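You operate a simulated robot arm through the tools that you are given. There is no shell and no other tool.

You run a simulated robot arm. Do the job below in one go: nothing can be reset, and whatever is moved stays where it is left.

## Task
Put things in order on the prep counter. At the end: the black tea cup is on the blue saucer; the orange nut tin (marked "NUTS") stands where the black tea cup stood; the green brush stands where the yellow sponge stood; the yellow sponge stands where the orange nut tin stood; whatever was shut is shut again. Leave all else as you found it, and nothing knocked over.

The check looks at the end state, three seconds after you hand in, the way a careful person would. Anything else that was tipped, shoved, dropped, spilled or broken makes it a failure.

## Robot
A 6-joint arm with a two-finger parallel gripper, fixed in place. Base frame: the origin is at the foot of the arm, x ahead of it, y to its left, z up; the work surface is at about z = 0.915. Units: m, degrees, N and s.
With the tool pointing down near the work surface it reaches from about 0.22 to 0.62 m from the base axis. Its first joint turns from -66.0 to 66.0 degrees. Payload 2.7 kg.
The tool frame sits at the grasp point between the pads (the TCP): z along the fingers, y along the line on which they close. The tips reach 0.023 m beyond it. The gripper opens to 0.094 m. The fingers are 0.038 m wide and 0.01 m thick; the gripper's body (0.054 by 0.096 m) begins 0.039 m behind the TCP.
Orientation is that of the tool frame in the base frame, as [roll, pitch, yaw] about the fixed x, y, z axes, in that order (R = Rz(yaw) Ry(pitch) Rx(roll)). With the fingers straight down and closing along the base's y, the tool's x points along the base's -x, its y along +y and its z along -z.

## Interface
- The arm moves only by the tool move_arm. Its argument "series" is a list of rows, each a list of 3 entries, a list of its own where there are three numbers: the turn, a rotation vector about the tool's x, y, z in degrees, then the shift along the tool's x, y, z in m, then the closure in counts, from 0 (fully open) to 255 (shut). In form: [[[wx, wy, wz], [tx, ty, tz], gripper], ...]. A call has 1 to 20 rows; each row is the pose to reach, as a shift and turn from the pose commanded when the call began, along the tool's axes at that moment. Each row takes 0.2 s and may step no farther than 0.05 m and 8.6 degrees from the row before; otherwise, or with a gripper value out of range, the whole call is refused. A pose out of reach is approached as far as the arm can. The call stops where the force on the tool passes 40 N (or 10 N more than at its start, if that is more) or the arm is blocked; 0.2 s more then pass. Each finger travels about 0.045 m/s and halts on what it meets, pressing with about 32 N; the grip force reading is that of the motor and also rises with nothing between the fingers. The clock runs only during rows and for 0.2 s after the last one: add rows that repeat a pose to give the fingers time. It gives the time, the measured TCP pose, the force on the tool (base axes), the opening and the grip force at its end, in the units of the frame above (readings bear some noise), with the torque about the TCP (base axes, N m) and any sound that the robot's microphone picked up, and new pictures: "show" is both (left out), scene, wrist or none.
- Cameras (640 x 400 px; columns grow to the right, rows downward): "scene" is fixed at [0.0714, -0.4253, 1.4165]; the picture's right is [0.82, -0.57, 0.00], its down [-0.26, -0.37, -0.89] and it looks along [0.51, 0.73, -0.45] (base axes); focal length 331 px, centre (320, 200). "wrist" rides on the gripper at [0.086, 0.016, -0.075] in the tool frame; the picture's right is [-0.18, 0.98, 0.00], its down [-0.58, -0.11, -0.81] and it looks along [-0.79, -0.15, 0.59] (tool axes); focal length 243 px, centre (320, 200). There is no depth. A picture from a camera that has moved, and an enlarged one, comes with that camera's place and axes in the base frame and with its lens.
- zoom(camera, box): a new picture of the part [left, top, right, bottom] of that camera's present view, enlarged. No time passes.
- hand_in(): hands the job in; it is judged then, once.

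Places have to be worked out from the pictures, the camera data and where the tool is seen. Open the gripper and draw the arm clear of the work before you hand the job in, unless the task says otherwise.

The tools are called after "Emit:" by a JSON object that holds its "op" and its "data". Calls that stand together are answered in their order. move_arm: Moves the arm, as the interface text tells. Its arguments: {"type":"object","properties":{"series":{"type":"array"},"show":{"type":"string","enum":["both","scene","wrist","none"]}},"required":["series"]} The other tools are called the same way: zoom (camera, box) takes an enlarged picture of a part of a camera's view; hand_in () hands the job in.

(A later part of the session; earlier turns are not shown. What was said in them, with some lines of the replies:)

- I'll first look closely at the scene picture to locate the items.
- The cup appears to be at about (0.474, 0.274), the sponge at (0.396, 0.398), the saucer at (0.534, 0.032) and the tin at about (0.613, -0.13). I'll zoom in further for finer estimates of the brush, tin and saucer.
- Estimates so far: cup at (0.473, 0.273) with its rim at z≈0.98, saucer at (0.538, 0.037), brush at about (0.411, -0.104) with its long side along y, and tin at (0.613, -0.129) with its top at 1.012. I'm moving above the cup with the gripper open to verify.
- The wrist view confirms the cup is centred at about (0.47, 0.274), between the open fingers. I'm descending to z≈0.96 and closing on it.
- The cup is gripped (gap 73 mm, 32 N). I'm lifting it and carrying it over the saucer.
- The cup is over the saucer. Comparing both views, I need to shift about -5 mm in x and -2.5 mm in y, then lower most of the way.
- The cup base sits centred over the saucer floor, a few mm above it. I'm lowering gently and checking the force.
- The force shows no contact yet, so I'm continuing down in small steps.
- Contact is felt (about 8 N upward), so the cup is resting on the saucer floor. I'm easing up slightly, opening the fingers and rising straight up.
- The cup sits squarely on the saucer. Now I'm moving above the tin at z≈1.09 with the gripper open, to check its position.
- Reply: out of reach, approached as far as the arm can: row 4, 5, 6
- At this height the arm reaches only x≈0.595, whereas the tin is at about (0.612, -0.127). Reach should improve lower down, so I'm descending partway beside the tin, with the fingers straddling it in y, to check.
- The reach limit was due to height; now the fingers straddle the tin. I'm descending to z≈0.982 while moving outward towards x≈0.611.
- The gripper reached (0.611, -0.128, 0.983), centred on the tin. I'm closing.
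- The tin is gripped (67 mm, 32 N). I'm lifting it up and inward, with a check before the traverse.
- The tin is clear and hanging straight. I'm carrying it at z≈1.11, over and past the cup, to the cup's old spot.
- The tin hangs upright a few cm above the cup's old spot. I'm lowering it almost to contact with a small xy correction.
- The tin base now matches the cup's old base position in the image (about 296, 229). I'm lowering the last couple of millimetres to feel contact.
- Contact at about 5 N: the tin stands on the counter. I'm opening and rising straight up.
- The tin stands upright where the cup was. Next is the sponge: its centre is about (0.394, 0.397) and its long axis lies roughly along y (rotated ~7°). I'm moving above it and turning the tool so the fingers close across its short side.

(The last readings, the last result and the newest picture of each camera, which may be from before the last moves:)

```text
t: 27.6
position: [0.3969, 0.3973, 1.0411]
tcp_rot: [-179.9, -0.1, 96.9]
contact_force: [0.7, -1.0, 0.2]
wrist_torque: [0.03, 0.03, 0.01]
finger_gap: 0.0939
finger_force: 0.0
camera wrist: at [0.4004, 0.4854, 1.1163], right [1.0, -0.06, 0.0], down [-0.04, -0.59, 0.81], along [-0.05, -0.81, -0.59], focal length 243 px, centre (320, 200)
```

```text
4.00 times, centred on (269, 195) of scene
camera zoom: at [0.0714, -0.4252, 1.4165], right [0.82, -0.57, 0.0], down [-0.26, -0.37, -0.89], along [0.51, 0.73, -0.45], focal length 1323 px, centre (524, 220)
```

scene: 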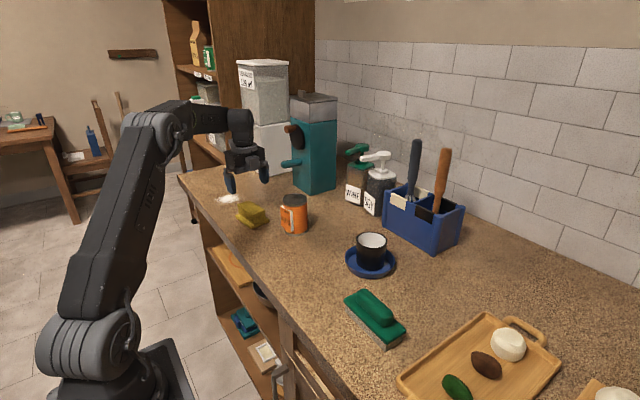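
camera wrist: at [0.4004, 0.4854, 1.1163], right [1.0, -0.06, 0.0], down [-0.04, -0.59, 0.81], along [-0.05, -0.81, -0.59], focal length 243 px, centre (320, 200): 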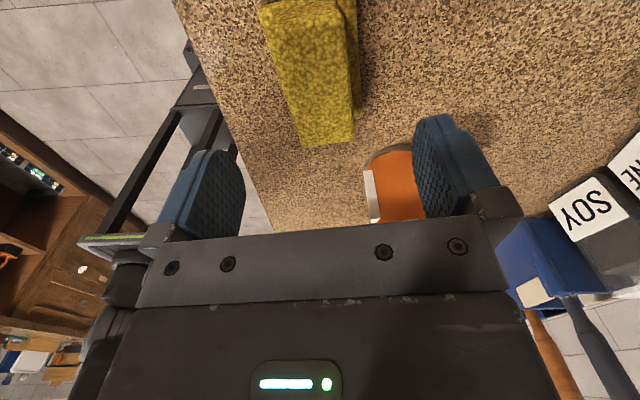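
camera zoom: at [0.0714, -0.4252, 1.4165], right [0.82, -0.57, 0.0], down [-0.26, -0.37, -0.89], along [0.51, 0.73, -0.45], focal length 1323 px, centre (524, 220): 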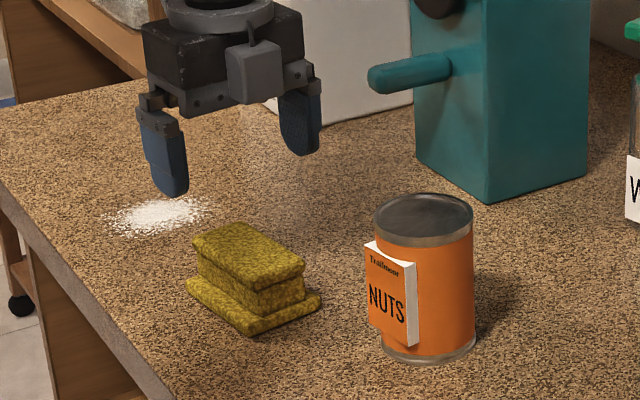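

The fingers straddle the sponge, with its top slab centred near x=0.394. I'm descending to z≈0.95 so the pads grip the upper block without touching the counter, then closing.

Emit:
{"op": "move_arm", "data": {"series": [[[0, 0, 0], [0, -0.002, 0.03], 0], [[0, 0, 0], [0, -0.002, 0.06], 0], [[0, 0, 0], [0, -0.002, 0.08], 0], [[0, 0, 0], [0, -0.002, 0.09], 0], [[0, 0, 0], [0, -0.002, 0.09], 0]], "show": "both"}}

Emit:
{"op": "zoom", "data": {"camera": "scene", "box": [205, 165, 301, 245]}}

```text
t: 28.8
position: [0.394, 0.3953, 0.9516]
tcp_rot: [180.0, 0.1, 97.1]
contact_force: [-0.3, -0.1, 0.4]
wrist_torque: [-0.04, 0.0, 0.03]
finger_gap: 0.094
finger_force: 0.0
camera wrist: at [0.3977, 0.4841, 1.0261], right [1.0, -0.06, 0.0], down [-0.04, -0.59, 0.81], along [-0.05, -0.81, -0.59], focal length 243 px, centre (320, 200)
```

scene: 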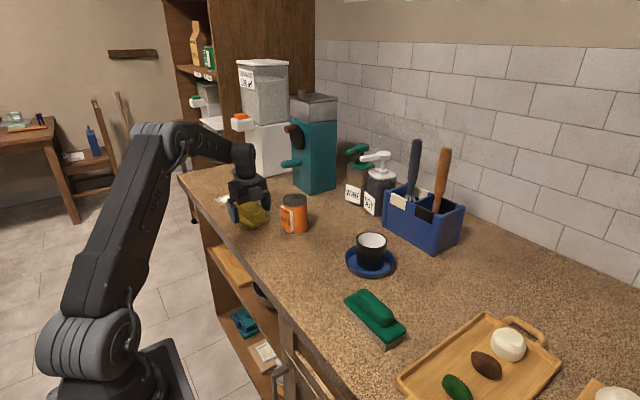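
wrist: 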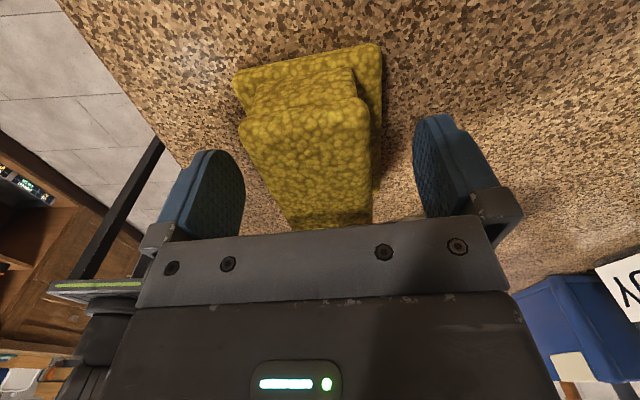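

```text
5.00 times, centred on (253, 205) of scene
camera zoom: at [0.0714, -0.4253, 1.4165], right [0.82, -0.57, 0.0], down [-0.26, -0.37, -0.89], along [0.51, 0.73, -0.45], focal length 1654 px, centre (655, 175)
```

zoom: 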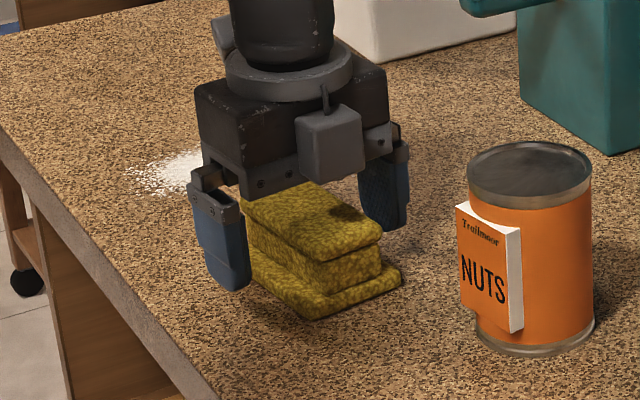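

The fingers are on either side of the sponge's upper block. I'm closing on it.

Emit:
{"op": "move_arm", "data": {"series": [[[0, 0, 0], [0, -0.002, 0], 60], [[0, 0, 0], [0, -0.002, 0], 120], [[0, 0, 0], [0, -0.002, 0], 160], [[0, 0, 0], [0, -0.002, 0], 200], [[0, 0, 0], [0, -0.002, 0], 200], [[0, 0, 0], [0, -0.002, 0], 200]], "show": "both"}}

Emit:
{"op": "zoom", "data": {"camera": "scene", "box": [205, 165, 301, 245]}}

```text
t: 30.2
position: [0.3928, 0.3968, 0.9514]
tcp_rot: [179.9, 0.0, 97.0]
contact_force: [0.2, 0.4, 1.4]
wrist_torque: [0.02, -0.01, 0.04]
finger_gap: 0.0448
finger_force: 31.7
camera wrist: at [0.3957, 0.4838, 1.0266], right [1.0, -0.06, 0.0], down [-0.04, -0.59, 0.81], along [-0.05, -0.8, -0.59], focal length 243 px, centre (320, 200)
```

scene: 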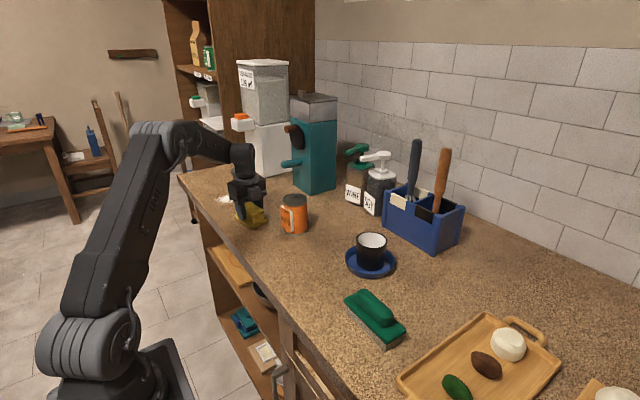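
wrist: 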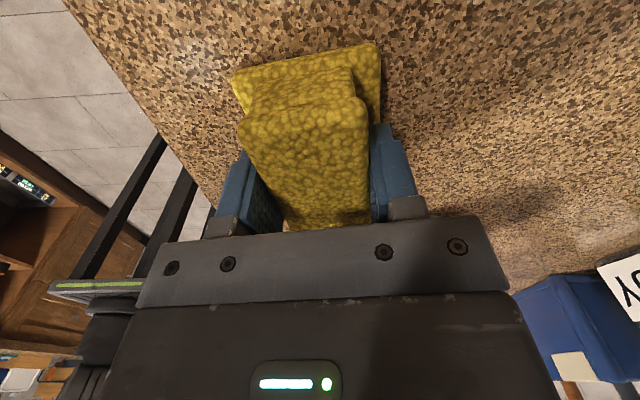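

```text
5.00 times, centred on (253, 205) of scene
camera zoom: at [0.0714, -0.4253, 1.4165], right [0.82, -0.57, 0.0], down [-0.26, -0.37, -0.89], along [0.51, 0.73, -0.45], focal length 1654 px, centre (655, 175)
```

zoom: 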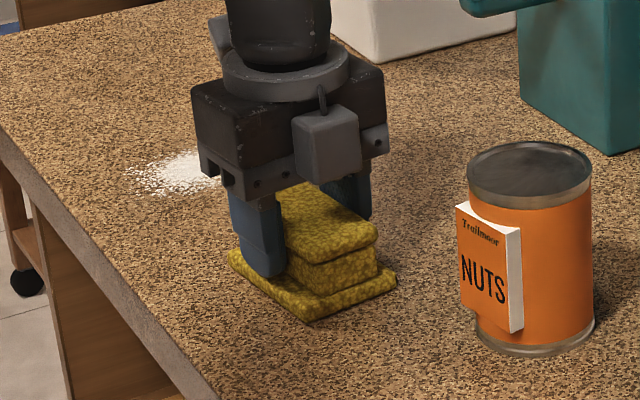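

The sponge is gripped at 45 mm. I'm lifting it straight up first and checking the grip.

Emit:
{"op": "move_arm", "data": {"series": [[[0, 0, 0], [0, 0, -0.034], 200], [[0, 0, 0], [0, 0, -0.079], 200], [[0, 0, 0], [0, 0, -0.124], 200], [[0, 0, 0], [0, 0, -0.154], 200], [[0, 0, 0], [0, 0, -0.154], 200]], "show": "both"}}

Emit:
{"op": "zoom", "data": {"camera": "scene", "box": [190, 115, 318, 215]}}

```text
t: 31.4
position: [0.3923, 0.3962, 1.1088]
tcp_rot: [180.0, 0.1, 97.0]
contact_force: [0.2, 0.2, -0.7]
wrist_torque: [0.02, -0.01, 0.01]
finger_gap: 0.0447
finger_force: 32.5
camera wrist: at [0.3963, 0.4834, 1.1822], right [1.0, -0.06, 0.0], down [-0.04, -0.59, 0.81], along [-0.05, -0.81, -0.59], focal length 243 px, centre (320, 200)
```

scene: 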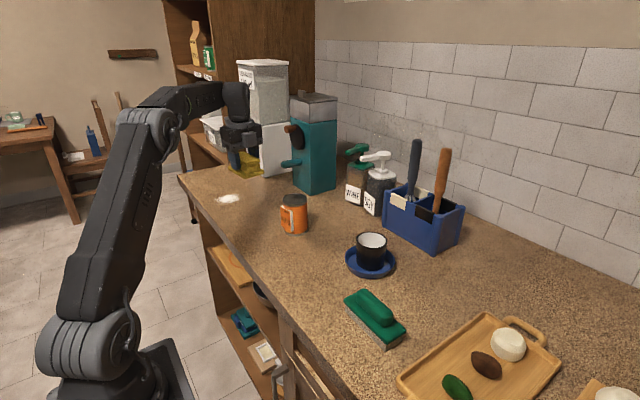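
wrist: 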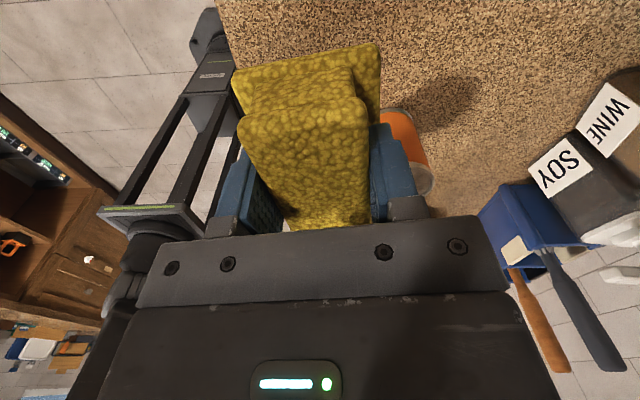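

```text
4.00 times, centred on (254, 165) of scene
camera zoom: at [0.0714, -0.4253, 1.4165], right [0.82, -0.57, 0.0], down [-0.26, -0.37, -0.89], along [0.51, 0.73, -0.45], focal length 1323 px, centre (584, 340)
```

zoom: 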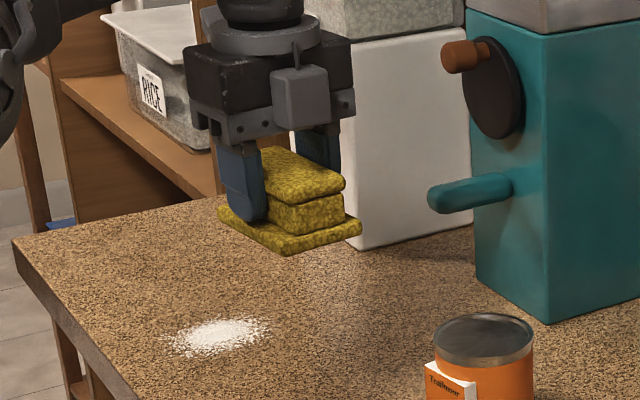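

The sponge is held level. I'm carrying it at z≈1.105 along the front of the counter, then out towards the tin's old place at z≈1.02.

Emit:
{"op": "move_arm", "data": {"series": [[[0, 0, 0], [-0.0366, 0.0026, 0], 200], [[0, 0, 0], [-0.0819, 0.002, 0], 200], [[0, 0, 0], [-0.1271, 0.0015, 0], 200], [[0, 0, 0], [-0.1724, 0.001, 0], 200], [[0, 0, 0], [-0.2177, 0.0005, 0], 200], [[0, 0, 0], [-0.2629, -0.0001, 0], 200], [[0, 0, 0], [-0.3082, -0.0006, 0], 200], [[0, 0, 0], [-0.3541, 0.0039, 0], 200], [[0, 0, 0], [-0.4, 0.0083, 0], 200], [[0, 0, 0], [-0.4435, 0.0181, 0], 200], [[0, 0, 0], [-0.4836, 0.0333, 0], 200], [[0, 0, 0], [-0.5165, 0.0544, 0.005], 200], [[0, 0, 0], [-0.5344, 0.0774, 0.015], 200], [[0, 0, 0], [-0.5394, 0.102, 0.03], 200], [[0, 0, 0], [-0.5429, 0.1217, 0.055], 200], [[0, 0, 0], [-0.5452, 0.1366, 0.085], 200], [[0, 0, 0], [-0.5452, 0.1366, 0.085], 200]], "show": "both"}}

Emit:
{"op": "zoom", "data": {"camera": "scene", "box": [390, 210, 518, 310]}}

```text
t: 35.0
position: [0.5928, -0.1285, 1.0241]
tcp_rot: [179.9, 0.1, 97.0]
contact_force: [-0.5, 0.3, -0.7]
wrist_torque: [-0.02, -0.04, 0.03]
finger_gap: 0.0449
finger_force: 31.9
camera wrist: at [0.5973, -0.0409, 1.0985], right [1.0, -0.06, 0.0], down [-0.04, -0.59, 0.81], along [-0.05, -0.81, -0.59], focal length 243 px, centre (320, 200)
```

scene: 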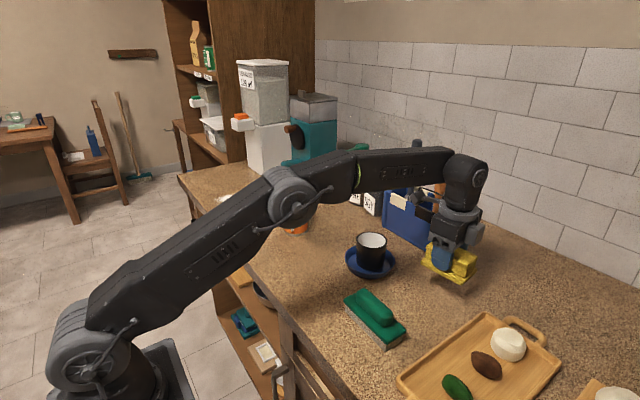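
wrist: 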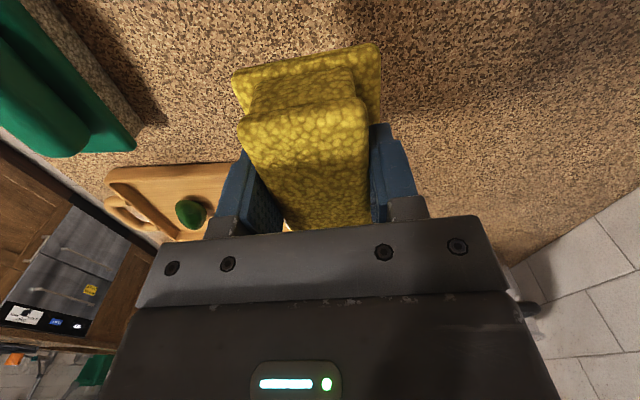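

```text
4.00 times, centred on (454, 260) of scene
camera zoom: at [0.0715, -0.4253, 1.4165], right [0.82, -0.57, 0.0], down [-0.26, -0.37, -0.89], along [0.51, 0.73, -0.45], focal length 1323 px, centre (-216, -40)
```

zoom: 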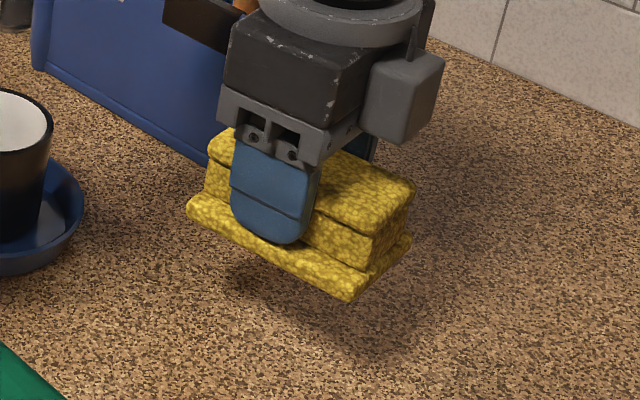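

The grip is holding and the sponge is level over the tin's old place, about 2 cm short in x. I'm descending and moving outward to (0.613, -0.1285), staying just above contact.

Emit:
{"op": "move_arm", "data": {"series": [[[0, 0, 0], [0, 0.003, 0.02], 200], [[0, 0, 0], [-0.001, 0.008, 0.04], 200], [[0, 0, 0], [-0.0018, 0.014, 0.055], 200], [[0, 0, 0], [-0.0024, 0.0199, 0.064], 200], [[0, 0, 0], [-0.0024, 0.0199, 0.064], 200]], "show": "both"}}

Emit:
{"op": "zoom", "data": {"camera": "scene", "box": [390, 220, 518, 320]}}

```text
t: 36.2
position: [0.6128, -0.1267, 0.9579]
tcp_rot: [179.9, 0.0, 97.1]
contact_force: [0.6, -0.1, -0.1]
wrist_torque: [0.0, 0.02, 0.01]
finger_gap: 0.0446
finger_force: 31.8
camera wrist: at [0.6164, -0.0401, 1.0332], right [1.0, -0.06, 0.0], down [-0.04, -0.59, 0.81], along [-0.05, -0.81, -0.59], focal length 243 px, centre (320, 200)
```

scene: 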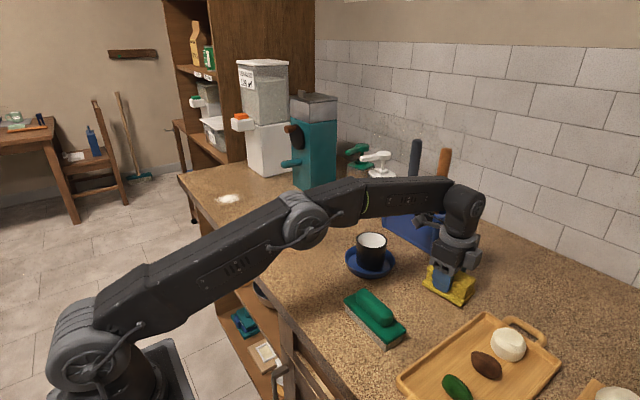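
wrist: 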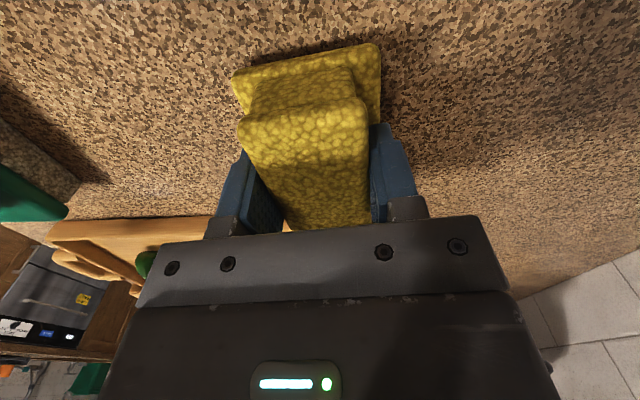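

```text
4.00 times, centred on (454, 270) of scene
camera zoom: at [0.0715, -0.4253, 1.4165], right [0.82, -0.57, 0.0], down [-0.26, -0.37, -0.89], along [0.51, 0.73, -0.45], focal length 1323 px, centre (-216, -80)
```

zoom: 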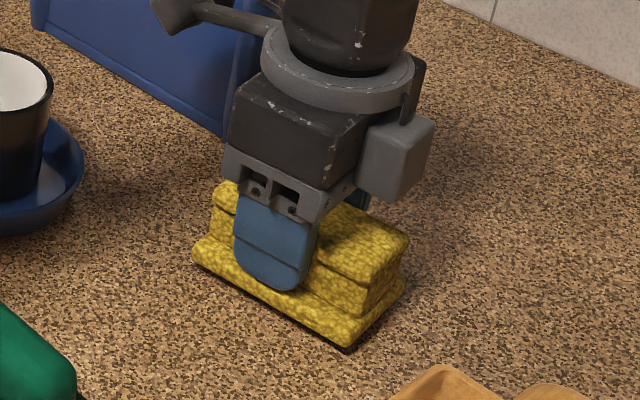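

The sponge is a few mm above the counter at (0.613, -0.127). I'm lowering gently to contact.

Emit:
{"op": "move_arm", "data": {"series": [[[0, 0, 0], [-0.001, 0, 0.003], 200], [[0, 0, 0], [-0.001, 0, 0.005], 200], [[0, 0, 0], [-0.001, 0, 0.006], 200], [[0, 0, 0], [-0.001, 0, 0.006], 200]], "show": "none"}}

```text
t: 37.2
position: [0.6131, -0.1298, 0.9516]
tcp_rot: [180.0, 0.0, 97.0]
contact_force: [0.0, 0.4, -0.3]
wrist_torque: [0.03, 0.0, 0.01]
finger_gap: 0.0449
finger_force: 31.9
```

No contact force yet; one or two more millimetres down.

Emit:
{"op": "move_arm", "data": {"series": [[[0, 0, 0], [0, 0, 0.001], 200], [[0, 0, 0], [0, 0, 0.002], 200], [[0, 0, 0], [0, 0, 0.002], 200]], "show": "scene"}}

Emit:
{"op": "zoom", "data": {"camera": "scene", "box": [410, 240, 490, 310]}}

```text
t: 38.0
position: [0.614, -0.1291, 0.9518]
tcp_rot: [179.8, 0.1, 97.0]
contact_force: [-4.4, -0.1, 12.9]
wrist_torque: [0.16, 0.33, 0.01]
finger_gap: 0.0447
finger_force: 31.6
```

scene: 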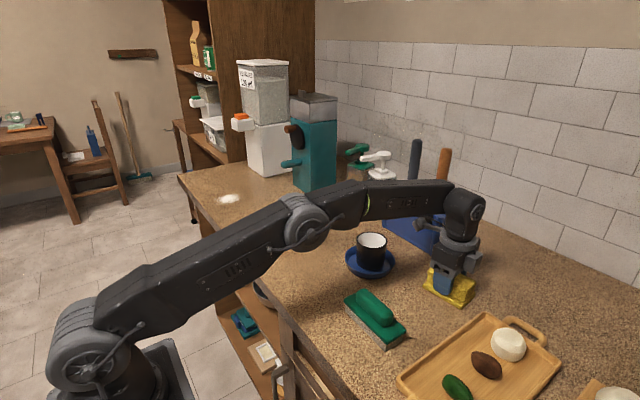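

```text
5.71 times, centred on (450, 275) of scene
camera zoom: at [0.0711, -0.4252, 1.4166], right [0.82, -0.57, 0.0], down [-0.26, -0.37, -0.89], along [0.51, 0.73, -0.45], focal length 1890 px, centre (-423, -229)
```

zoom: 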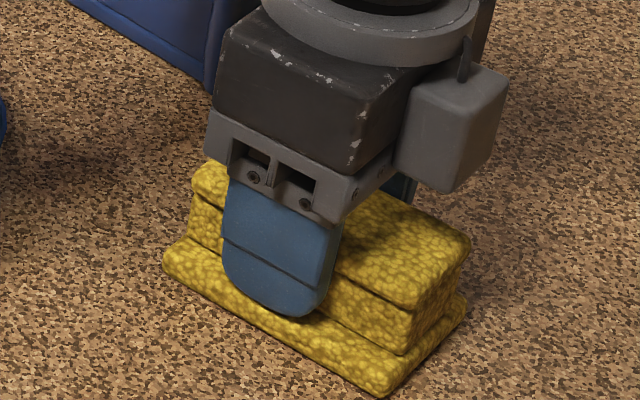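

Contact is felt (about 13 N), so the sponge is down on the tin's old place. I'm easing off 1 mm, opening partially to stay clear of the caddy, and rising up and inward.

Emit:
{"op": "move_arm", "data": {"series": [[[0, 0, 0], [0, 0, -0.001], 200], [[0, 0, 0], [0, 0, -0.001], 150], [[0, 0, 0], [0, 0, -0.001], 100], [[0, 0, 0], [0, 0, -0.001], 60], [[0, 0, 0], [0, 0, -0.001], 60], [[0, 0, 0], [0, 0, -0.001], 60], [[0, 0, 0], [0, 0, -0.02], 60], [[0, 0, 0], [0, 0, -0.04], 60], [[0, 0, 0], [0.001, -0.01, -0.06], 60], [[0, 0, 0], [0.003, -0.025, -0.09], 60], [[0, 0, 0], [0.006, -0.05, -0.12], 60], [[0, 0, 0], [0.009, -0.08, -0.145], 60], [[0, 0, 0], [0.013, -0.11, -0.15], 60], [[0, 0, 0], [0.013, -0.11, -0.15], 60]], "show": "both"}}

Emit:
{"op": "zoom", "data": {"camera": "scene", "box": [390, 220, 518, 320]}}

Emit:
{"op": "zoom", "data": {"camera": "scene", "box": [335, 280, 415, 355]}}

```text
t: 41.0
position: [0.5028, -0.1321, 1.1004]
tcp_rot: [179.9, 0.1, 97.0]
contact_force: [0.0, -0.1, 0.1]
wrist_torque: [0.01, 0.03, -0.01]
finger_gap: 0.0716
finger_force: 0.1
camera wrist: at [0.5055, -0.0448, 1.1754], right [1.0, -0.06, 0.0], down [-0.04, -0.59, 0.81], along [-0.05, -0.81, -0.59], focal length 243 px, centre (320, 200)
```

scene: 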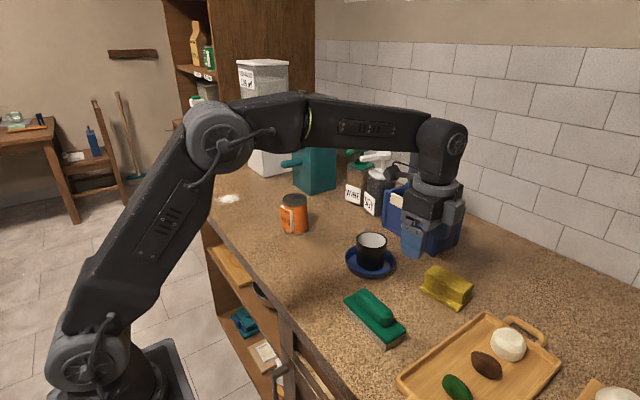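
wrist: 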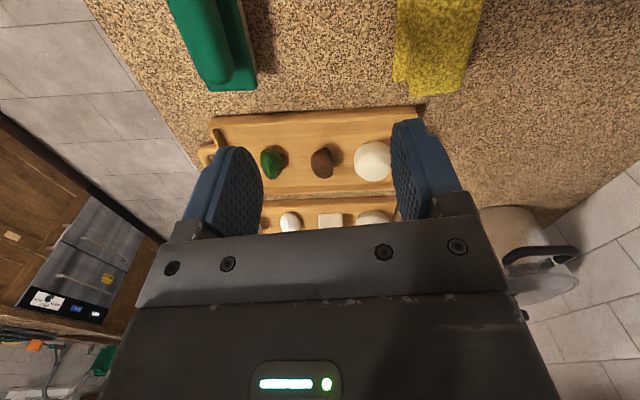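

```text
4.00 times, centred on (454, 270) of scene
camera zoom: at [0.0714, -0.4253, 1.4165], right [0.82, -0.57, 0.0], down [-0.26, -0.37, -0.89], along [0.51, 0.73, -0.45], focal length 1323 px, centre (-216, -80)
```

zoom: 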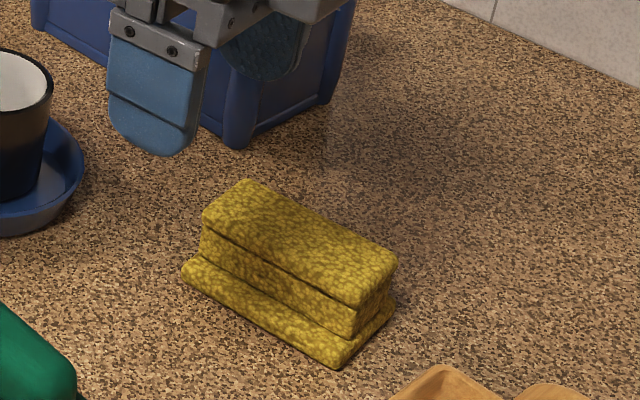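

```text
5.33 times, centred on (375, 318) of scene
camera zoom: at [0.0714, -0.4253, 1.4165], right [0.82, -0.57, 0.0], down [-0.26, -0.37, -0.89], along [0.51, 0.73, -0.45], focal length 1764 px, centre (27, -427)
```

zoom: 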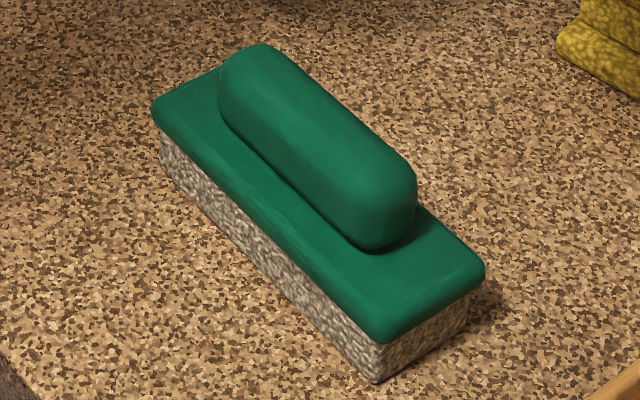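

The sponge stands on the tin's old spot: its base centre in the image is (446, 291) against (447, 291) for the tin. Next is the brush, whose handle centre is about (0.412, -0.107); I'm moving above it and turning 7° to align the fingers across the handle.

Emit:
{"op": "move_arm", "data": {"series": [[[0, 0, 2], [0.009, -0.022, 0.01], 0], [[0, 0, 4], [0.0175, -0.044, 0.02], 0], [[0, 0, 6], [0.026, -0.066, 0.04], 0], [[0, 0, 7], [0.0349, -0.0874, 0.065], 0], [[0, 0, 7], [0.0349, -0.0874, 0.07], 0], [[0, 0, 7], [0.0349, -0.0874, 0.07], 0]], "show": "both"}}

Emit:
{"op": "zoom", "data": {"camera": "scene", "box": [325, 240, 433, 350]}}

```text
t: 42.4
position: [0.4113, -0.1068, 1.0286]
tcp_rot: [179.9, 0.0, 90.0]
contact_force: [0.0, 0.4, 0.7]
wrist_torque: [-0.01, 0.0, 0.0]
finger_gap: 0.0942
finger_force: 0.0
camera wrist: at [0.4252, -0.0204, 1.1039], right [0.98, -0.18, 0.0], down [-0.11, -0.58, 0.81], along [-0.15, -0.79, -0.59], focal length 243 px, centre (320, 200)
```

scene: 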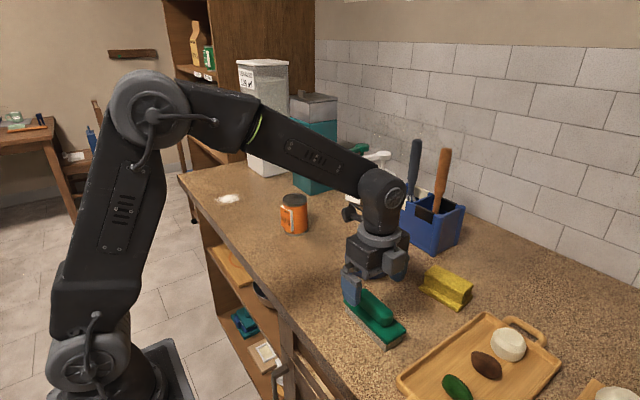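
wrist: 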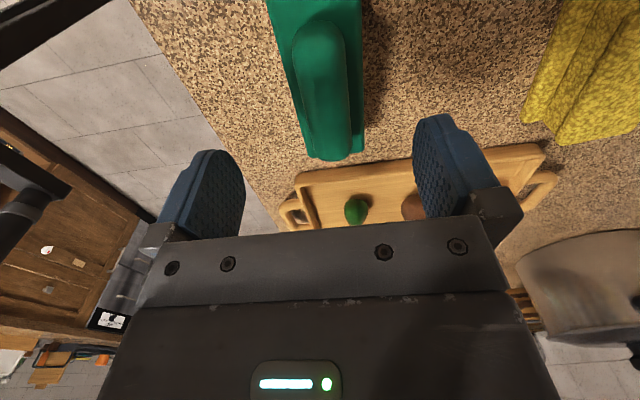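

```text
3.64 times, centred on (379, 295) of scene
camera zoom: at [0.0714, -0.4253, 1.4165], right [0.82, -0.57, 0.0], down [-0.26, -0.37, -0.89], along [0.51, 0.73, -0.45], focal length 1203 px, centre (106, -146)
```

zoom: 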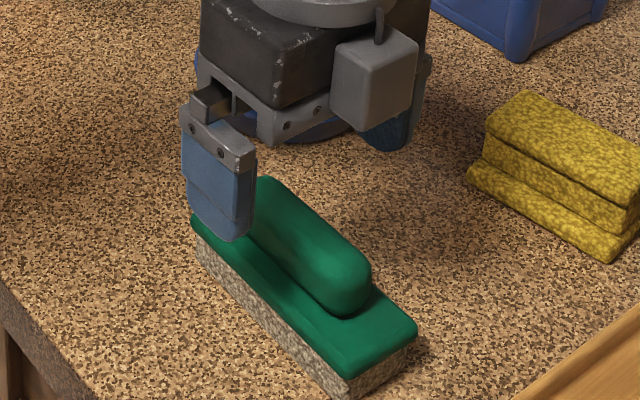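

The fingers are centred over the handle at x≈0.411. I'm descending to z≈0.972 so the tips stay just above the brush plate.

Emit:
{"op": "move_arm", "data": {"series": [[[0, 0, 0], [0, 0, 0.025], 0], [[0, 0, 0], [0, 0, 0.045], 0], [[0, 0, 0], [0, 0, 0.0565], 0], [[0, 0, 0], [0, 0, 0.0565], 0]], "show": "both"}}

Emit:
{"op": "zoom", "data": {"camera": "scene", "box": [330, 260, 426, 350]}}

```text
t: 43.4
position: [0.4122, -0.1058, 0.9723]
tcp_rot: [179.8, 0.0, 89.9]
contact_force: [-0.2, -1.2, 0.2]
wrist_torque: [-0.02, 0.02, 0.02]
finger_gap: 0.0937
finger_force: 0.1
camera wrist: at [0.426, -0.0195, 1.0469], right [0.98, -0.18, 0.0], down [-0.11, -0.58, 0.81], along [-0.15, -0.79, -0.59], focal length 243 px, centre (320, 200)
```

scene: 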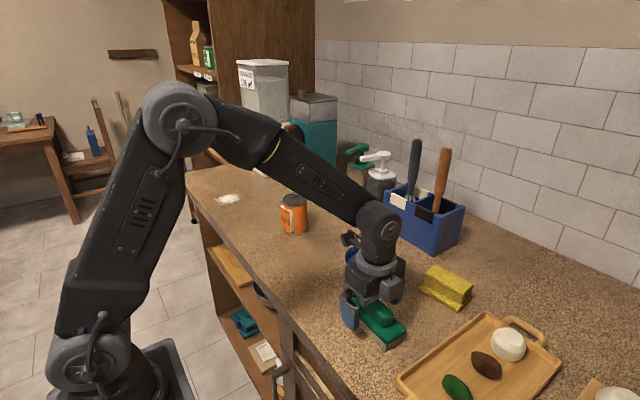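
wrist: 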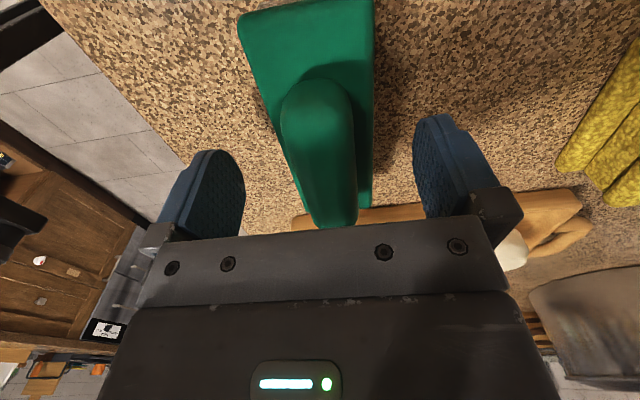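

```text
4.44 times, centred on (378, 305) of scene
camera zoom: at [0.0714, -0.4253, 1.4165], right [0.82, -0.57, 0.0], down [-0.26, -0.37, -0.89], along [0.51, 0.73, -0.45], focal length 1470 px, centre (62, -267)
```

zoom: 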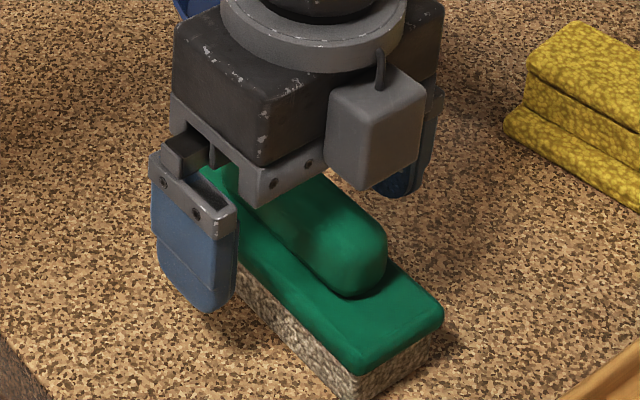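

The fingers straddle the handle with the tips clear of the plate. I'm closing.

Emit:
{"op": "move_arm", "data": {"series": [[[0, 0, 0], [0, 0, 0], 60], [[0, 0, 0], [0, 0, 0], 110], [[0, 0, 0], [0, 0, 0], 150], [[0, 0, 0], [0, 0, 0], 190], [[0, 0, 0], [0, 0, 0], 225], [[0, 0, 0], [0, 0, 0], 225], [[0, 0, 0], [0, 0, 0], 225]], "show": "both"}}

Emit:
{"op": "zoom", "data": {"camera": "scene", "box": [330, 260, 426, 350]}}

```text
t: 45.0
position: [0.4111, -0.1071, 0.9717]
tcp_rot: [179.9, 0.0, 90.0]
contact_force: [1.4, 0.5, 1.3]
wrist_torque: [-0.02, 0.01, -0.02]
finger_gap: 0.0275
finger_force: 32.3
camera wrist: at [0.4261, -0.0195, 1.0473], right [0.98, -0.18, 0.0], down [-0.11, -0.58, 0.81], along [-0.15, -0.79, -0.59], focal length 243 px, centre (320, 200)
```

scene: 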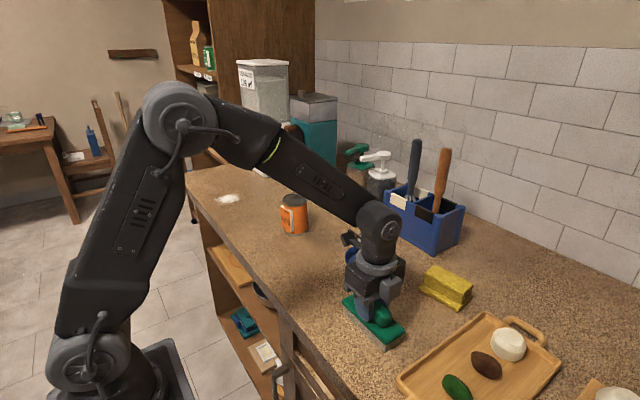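
wrist: 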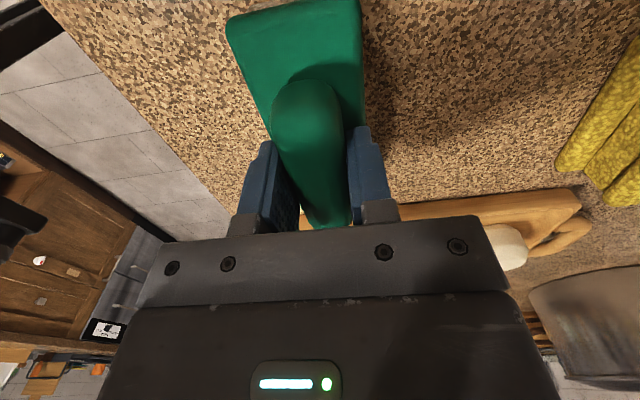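

```text
4.44 times, centred on (378, 305) of scene
camera zoom: at [0.0714, -0.4252, 1.4165], right [0.82, -0.57, 0.0], down [-0.26, -0.37, -0.89], along [0.51, 0.73, -0.45], focal length 1470 px, centre (62, -267)
```

zoom: 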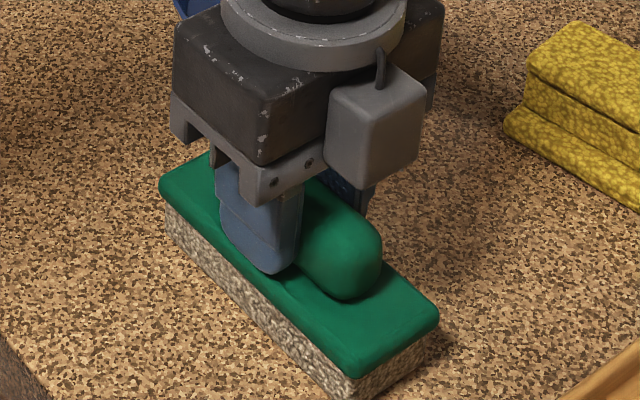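

The brush handle is gripped (27.5 mm, 32 N). I'm lifting straight up and checking.

Emit:
{"op": "move_arm", "data": {"series": [[[0, 0, 0], [0, 0, -0.03], 225], [[0, 0, 0], [0, 0, -0.07], 225], [[0, 0, 0], [0, 0, -0.11], 225], [[0, 0, 0], [0, 0, -0.14], 225], [[0, 0, 0], [0, 0, -0.14], 225]], "show": "both"}}

```text
t: 46.2
position: [0.4114, -0.1067, 1.1106]
tcp_rot: [179.9, 0.0, 90.0]
contact_force: [-0.2, 0.2, -1.5]
wrist_torque: [-0.02, 0.0, -0.01]
finger_gap: 0.0274
finger_force: 31.9
camera wrist: at [0.4253, -0.0194, 1.187], right [0.98, -0.18, 0.0], down [-0.11, -0.58, 0.81], along [-0.15, -0.79, -0.59], focal length 243 px, centre (320, 200)
```

scene: 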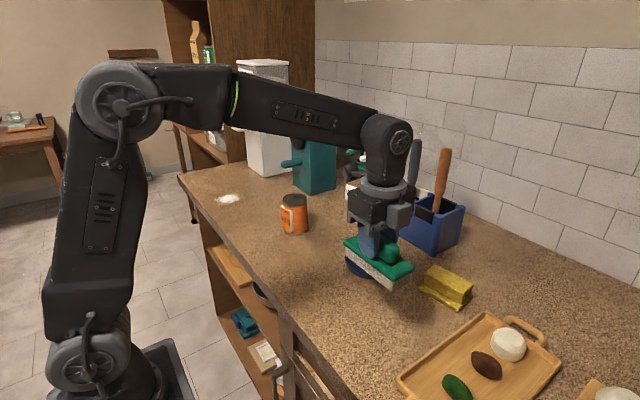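
wrist: 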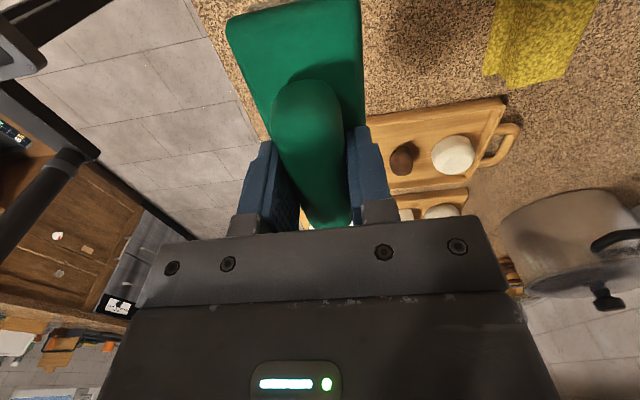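

The brush is level. I'm carrying it at z≈1.11 along the front of the counter to the sponge's old place at (0.394, 0.3965) and lowering partway.

Emit:
{"op": "move_arm", "data": {"series": [[[0, 0, 0], [0.042, -0.0015, 0], 225], [[0, 0, 0], [0.084, -0.003, 0], 225], [[0, 0, 0], [0.126, -0.0045, 0], 225], [[0, 0, 0], [0.168, -0.006, 0], 225], [[0, 0, 0], [0.21, -0.0075, 0], 225], [[0, 0, 0], [0.252, -0.009, 0], 225], [[0, 0, 0], [0.294, -0.0105, 0], 225], [[0, 0, 0], [0.336, -0.012, 0], 225], [[0, 0, 0], [0.378, -0.0135, 0], 225], [[0, 0, 0], [0.42, -0.015, 0], 225], [[0, 0, 0], [0.462, -0.0165, 0], 225], [[0, 0, 0], [0.5035, -0.0174, 0], 225], [[0, 0, 0], [0.5035, -0.0174, 0.04], 225], [[0, 0, 0], [0.5035, -0.0174, 0.08], 225], [[0, 0, 0], [0.5035, -0.0174, 0.08], 225]], "show": "both"}}

Emit:
{"op": "zoom", "data": {"camera": "scene", "box": [195, 155, 323, 255]}}

```text
t: 49.4
position: [0.395, 0.397, 1.0313]
tcp_rot: [179.9, 0.0, 90.0]
contact_force: [0.4, -0.5, -0.3]
wrist_torque: [0.0, 0.04, 0.02]
finger_gap: 0.0275
finger_force: 32.3
camera wrist: at [0.4099, 0.4832, 1.1064], right [0.98, -0.18, 0.0], down [-0.11, -0.58, 0.81], along [-0.15, -0.79, -0.59], focal length 243 px, centre (320, 200)
```

scene: 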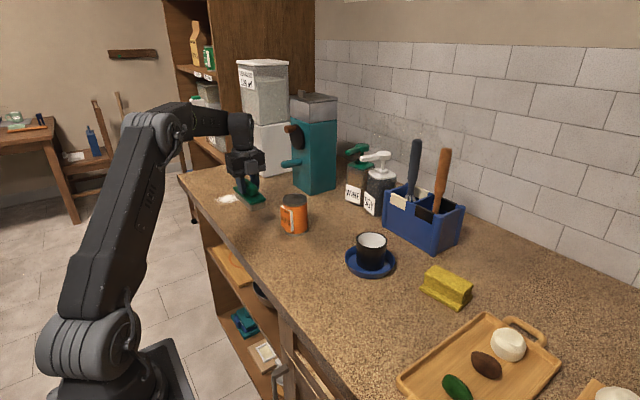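
wrist: 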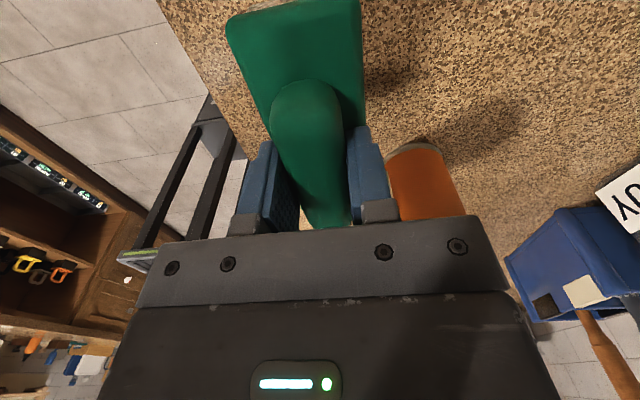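

```text
4.00 times, centred on (259, 205) of scene
camera zoom: at [0.0715, -0.4252, 1.4165], right [0.82, -0.57, 0.0], down [-0.26, -0.37, -0.89], along [0.51, 0.73, -0.45], focal length 1323 px, centre (564, 180)
```

zoom: 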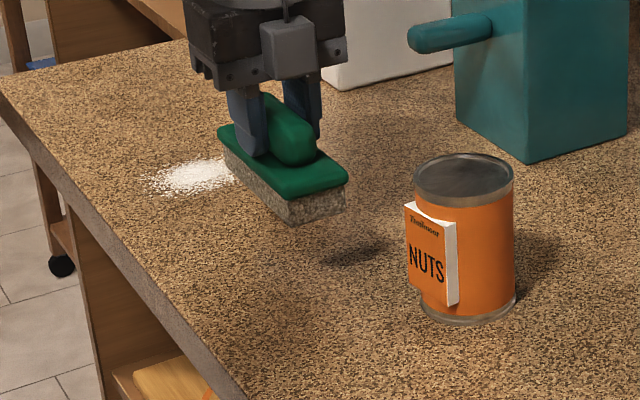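

The brush hangs level over the spot, clear of both the powder and the tin. I'm lowering to just above contact.

Emit:
{"op": "move_arm", "data": {"series": [[[0, 0, 0], [0, 0, 0.03], 225], [[0, 0, 0], [0, 0, 0.05], 225], [[0, 0, 0], [0, 0, 0.056], 225], [[0, 0, 0], [0, 0, 0.058], 225], [[0, 0, 0], [0, 0, 0.058], 225]], "show": "scene"}}

Emit:
{"op": "zoom", "data": {"camera": "scene", "box": [195, 155, 323, 255]}}

```text
t: 50.6
position: [0.3938, 0.3973, 0.9743]
tcp_rot: [179.9, 0.0, 90.0]
contact_force: [-0.2, -0.4, -1.4]
wrist_torque: [0.05, 0.0, 0.04]
finger_gap: 0.0275
finger_force: 32.1
```

scene: 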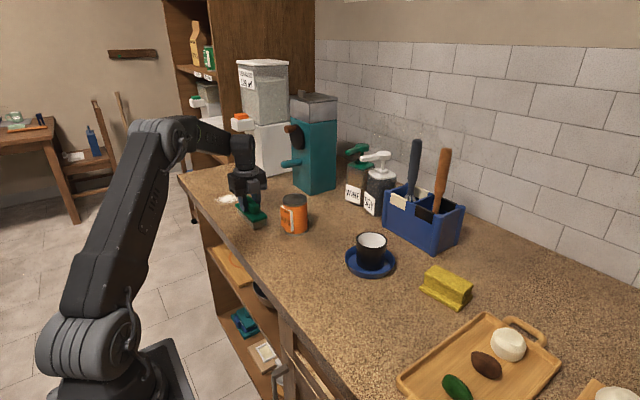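

```text
4.00 times, centred on (259, 205) of scene
camera zoom: at [0.0715, -0.4252, 1.4165], right [0.82, -0.57, 0.0], down [-0.26, -0.37, -0.89], along [0.51, 0.73, -0.45], focal length 1323 px, centre (564, 180)
```

zoom: 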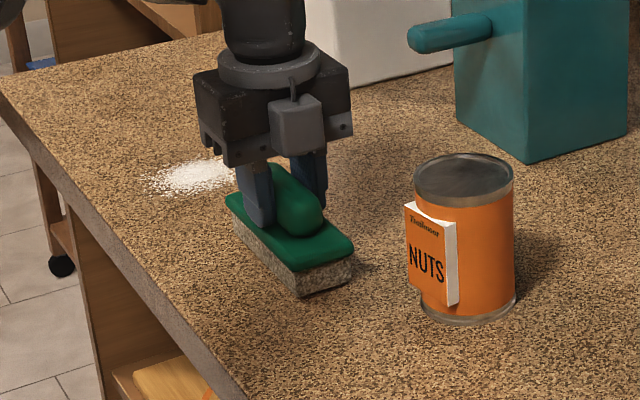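

The brush is nearly down. I'm taking the last couple of millimetres until contact.

Emit:
{"op": "move_arm", "data": {"series": [[[0, 0, 0], [0, 0, 0.001], 225], [[0, 0, 0], [0, 0, 0.002], 225], [[0, 0, 0], [0, 0, 0.003], 225], [[0, 0, 0], [0, 0, 0.003], 225]], "show": "none"}}

```text
t: 51.6
position: [0.3943, 0.3979, 0.9723]
tcp_rot: [179.9, 0.1, 90.0]
contact_force: [-0.8, -1.4, 4.1]
wrist_torque: [-0.17, 0.09, 0.02]
finger_gap: 0.0274
finger_force: 32.4
```

Contact at about 4 N: the brush is standing on the counter. I'm opening and rising straight up.

Emit:
{"op": "move_arm", "data": {"series": [[[0, 0, 0], [0, 0, 0], 190], [[0, 0, 0], [0, 0, 0], 150], [[0, 0, 0], [0, 0, 0], 100], [[0, 0, 0], [0, 0, 0], 50], [[0, 0, 0], [0, 0, 0], 20], [[0, 0, 0], [0, 0, 0], 20], [[0, 0, 0], [0, 0, -0.02], 20], [[0, 0, 0], [0, 0, -0.05], 20], [[0, 0, 0], [0, 0, -0.09], 20], [[0, 0, 0], [0, 0, -0.13], 20], [[0, 0, 0], [0, 0, -0.17], 20], [[0, 0, 0], [0, 0, -0.2], 20], [[0, 0, 0], [0, 0, -0.2], 20]], "show": "both"}}

Emit:
{"op": "zoom", "data": {"camera": "scene", "box": [195, 155, 323, 255]}}

```text
t: 54.4
position: [0.394, 0.3975, 1.1721]
tcp_rot: [179.9, 0.0, 90.1]
contact_force: [0.3, 0.3, 0.4]
wrist_torque: [-0.01, -0.02, -0.01]
finger_gap: 0.0871
finger_force: 0.1
camera wrist: at [0.4086, 0.4833, 1.2478], right [0.98, -0.18, 0.0], down [-0.11, -0.58, 0.81], along [-0.15, -0.79, -0.59], focal length 243 px, centre (320, 200)
```

scene: 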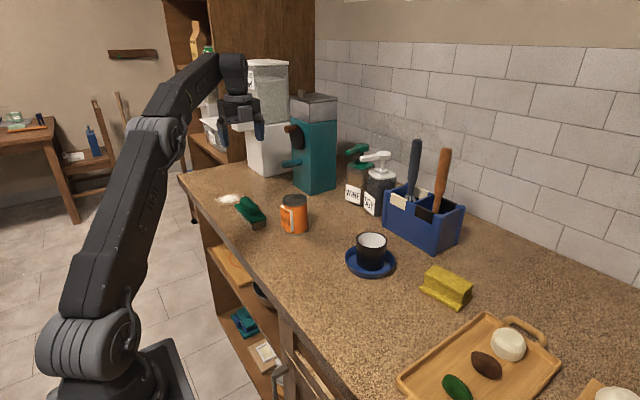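
wrist: 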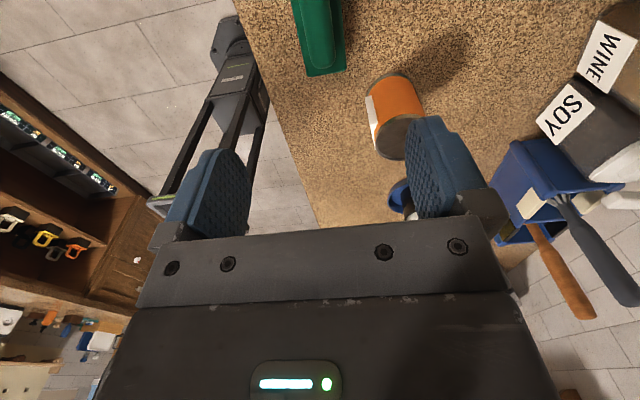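

```text
4.00 times, centred on (259, 205) of scene
camera zoom: at [0.0714, -0.4253, 1.4165], right [0.82, -0.57, 0.0], down [-0.26, -0.37, -0.89], along [0.51, 0.73, -0.45], focal length 1323 px, centre (564, 180)
```

zoom: 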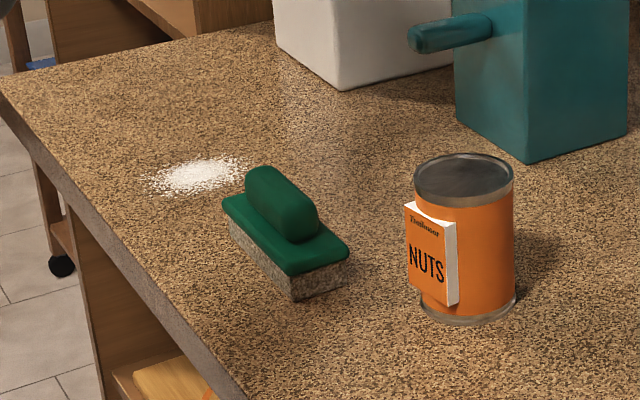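

The brush stands on the sponge's old spot and everything is upright. I'm raising the arm and drawing it back to about its start pose, fully open.

Emit:
{"op": "move_arm", "data": {"series": [[[0, 0, 0], [0, 0, -0.04], 0], [[0, 0, 0], [0, 0, -0.08], 0], [[0, 0, 0], [0, 0, -0.12], 0], [[0, 0, 0], [-0.041, -0.006, -0.12], 0], [[0, 0, 0], [-0.082, -0.012, -0.12], 0], [[0, 0, 0], [-0.123, -0.018, -0.12], 0], [[0, 0, 0], [-0.164, -0.025, -0.12], 0], [[0, 0, 0], [-0.205, -0.031, -0.12], 0], [[0, 0, 0], [-0.246, -0.038, -0.12], 0], [[0, 0, 0], [-0.286, -0.044, -0.12], 0], [[0, 0, 0], [-0.286, -0.044, -0.12], 0]], "show": "both"}}

Emit:
{"op": "zoom", "data": {"camera": "scene", "box": [200, 150, 520, 350]}}

Emit:
{"op": "zoom", "data": {"camera": "scene", "box": [330, 220, 410, 280]}}

```text
t: 56.8
position: [0.3497, 0.1134, 1.2909]
tcp_rot: [179.9, 0.0, 89.9]
contact_force: [0.7, -0.3, 1.4]
wrist_torque: [-0.03, -0.01, 0.02]
finger_gap: 0.0938
finger_force: 0.1
out of reach, approached as far as the arm can: row 1, 2, 3, 4, 5
camera wrist: at [0.3638, 0.1994, 1.366], right [0.98, -0.18, 0.0], down [-0.11, -0.58, 0.81], along [-0.15, -0.79, -0.59], focal length 243 px, centre (320, 200)
```

scene: 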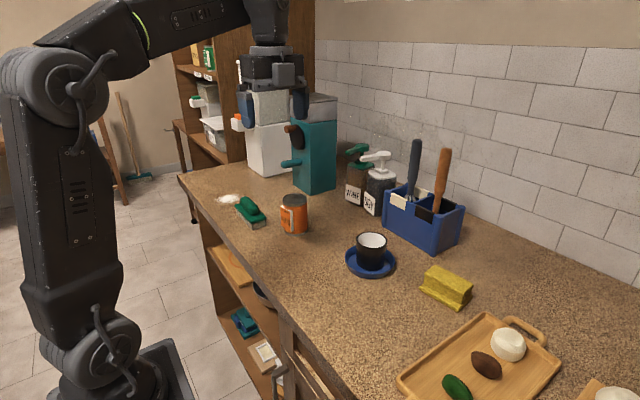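
wrist: 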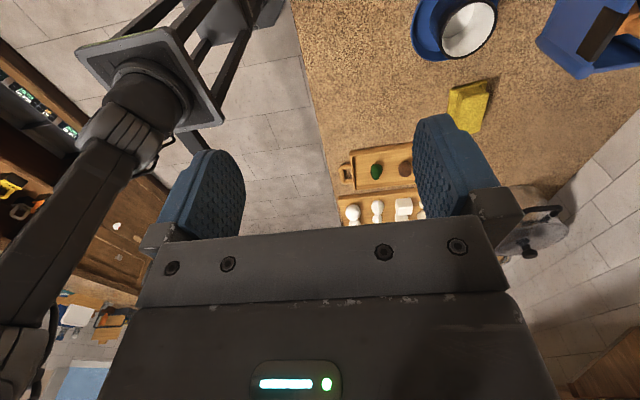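

```text
2.00 times, centred on (360, 250) of scene
camera zoom: at [0.0714, -0.4253, 1.4165], right [0.82, -0.57, 0.0], down [-0.26, -0.37, -0.89], along [0.51, 0.73, -0.45], focal length 662 px, centre (240, 100)
```

zoom: 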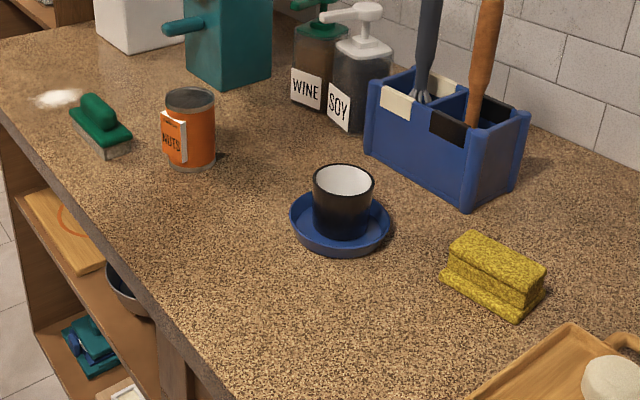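

```text
6.67 times, centred on (370, 250) of scene
camera zoom: at [0.0714, -0.4253, 1.4165], right [0.82, -0.57, 0.0], down [-0.26, -0.37, -0.89], along [0.51, 0.73, -0.45], focal length 2205 px, centre (-13, -133)
```

zoom: 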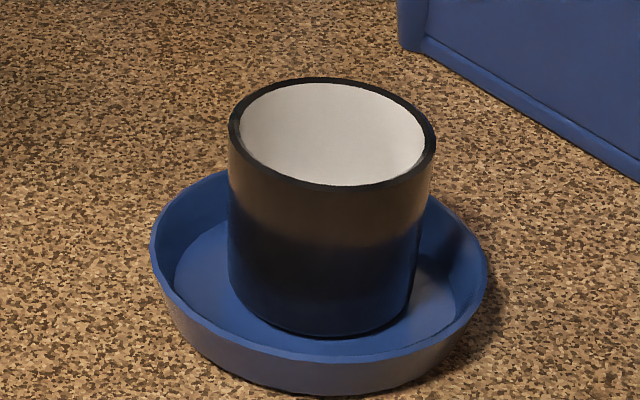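

The cup is on the saucer, the tin is where the cup was, the sponge is where the tin was and the brush is where the sponge was. All four are upright, the saucer hasn't moved, and I opened nothing that would need shutting. The gripper is open and the arm clear, so I'm handing in.

Emit:
{"op": "hand_in", "data": {}}

```text
The job is handed in.
```

The prep counter is in order and the job is handed in; the check's result hasn't come back to me. The last pictures show:

- **Black tea cup:** on the blue saucer, roughly centred. The saucer itself did not move.
- **Orange nut tin:** standing where the cup stood.
- **Yellow sponge:** standing where the tin stood.
- **Green brush:** standing where the sponge stood, to within about 5 mm. I kept the brush's own orientation, so it sits about 7° off the angle the sponge had.

Nothing was opened, so there was nothing to shut again. I saw nothing else tipped, moved or spilled, and the arm was back near its start pose with the gripper open.
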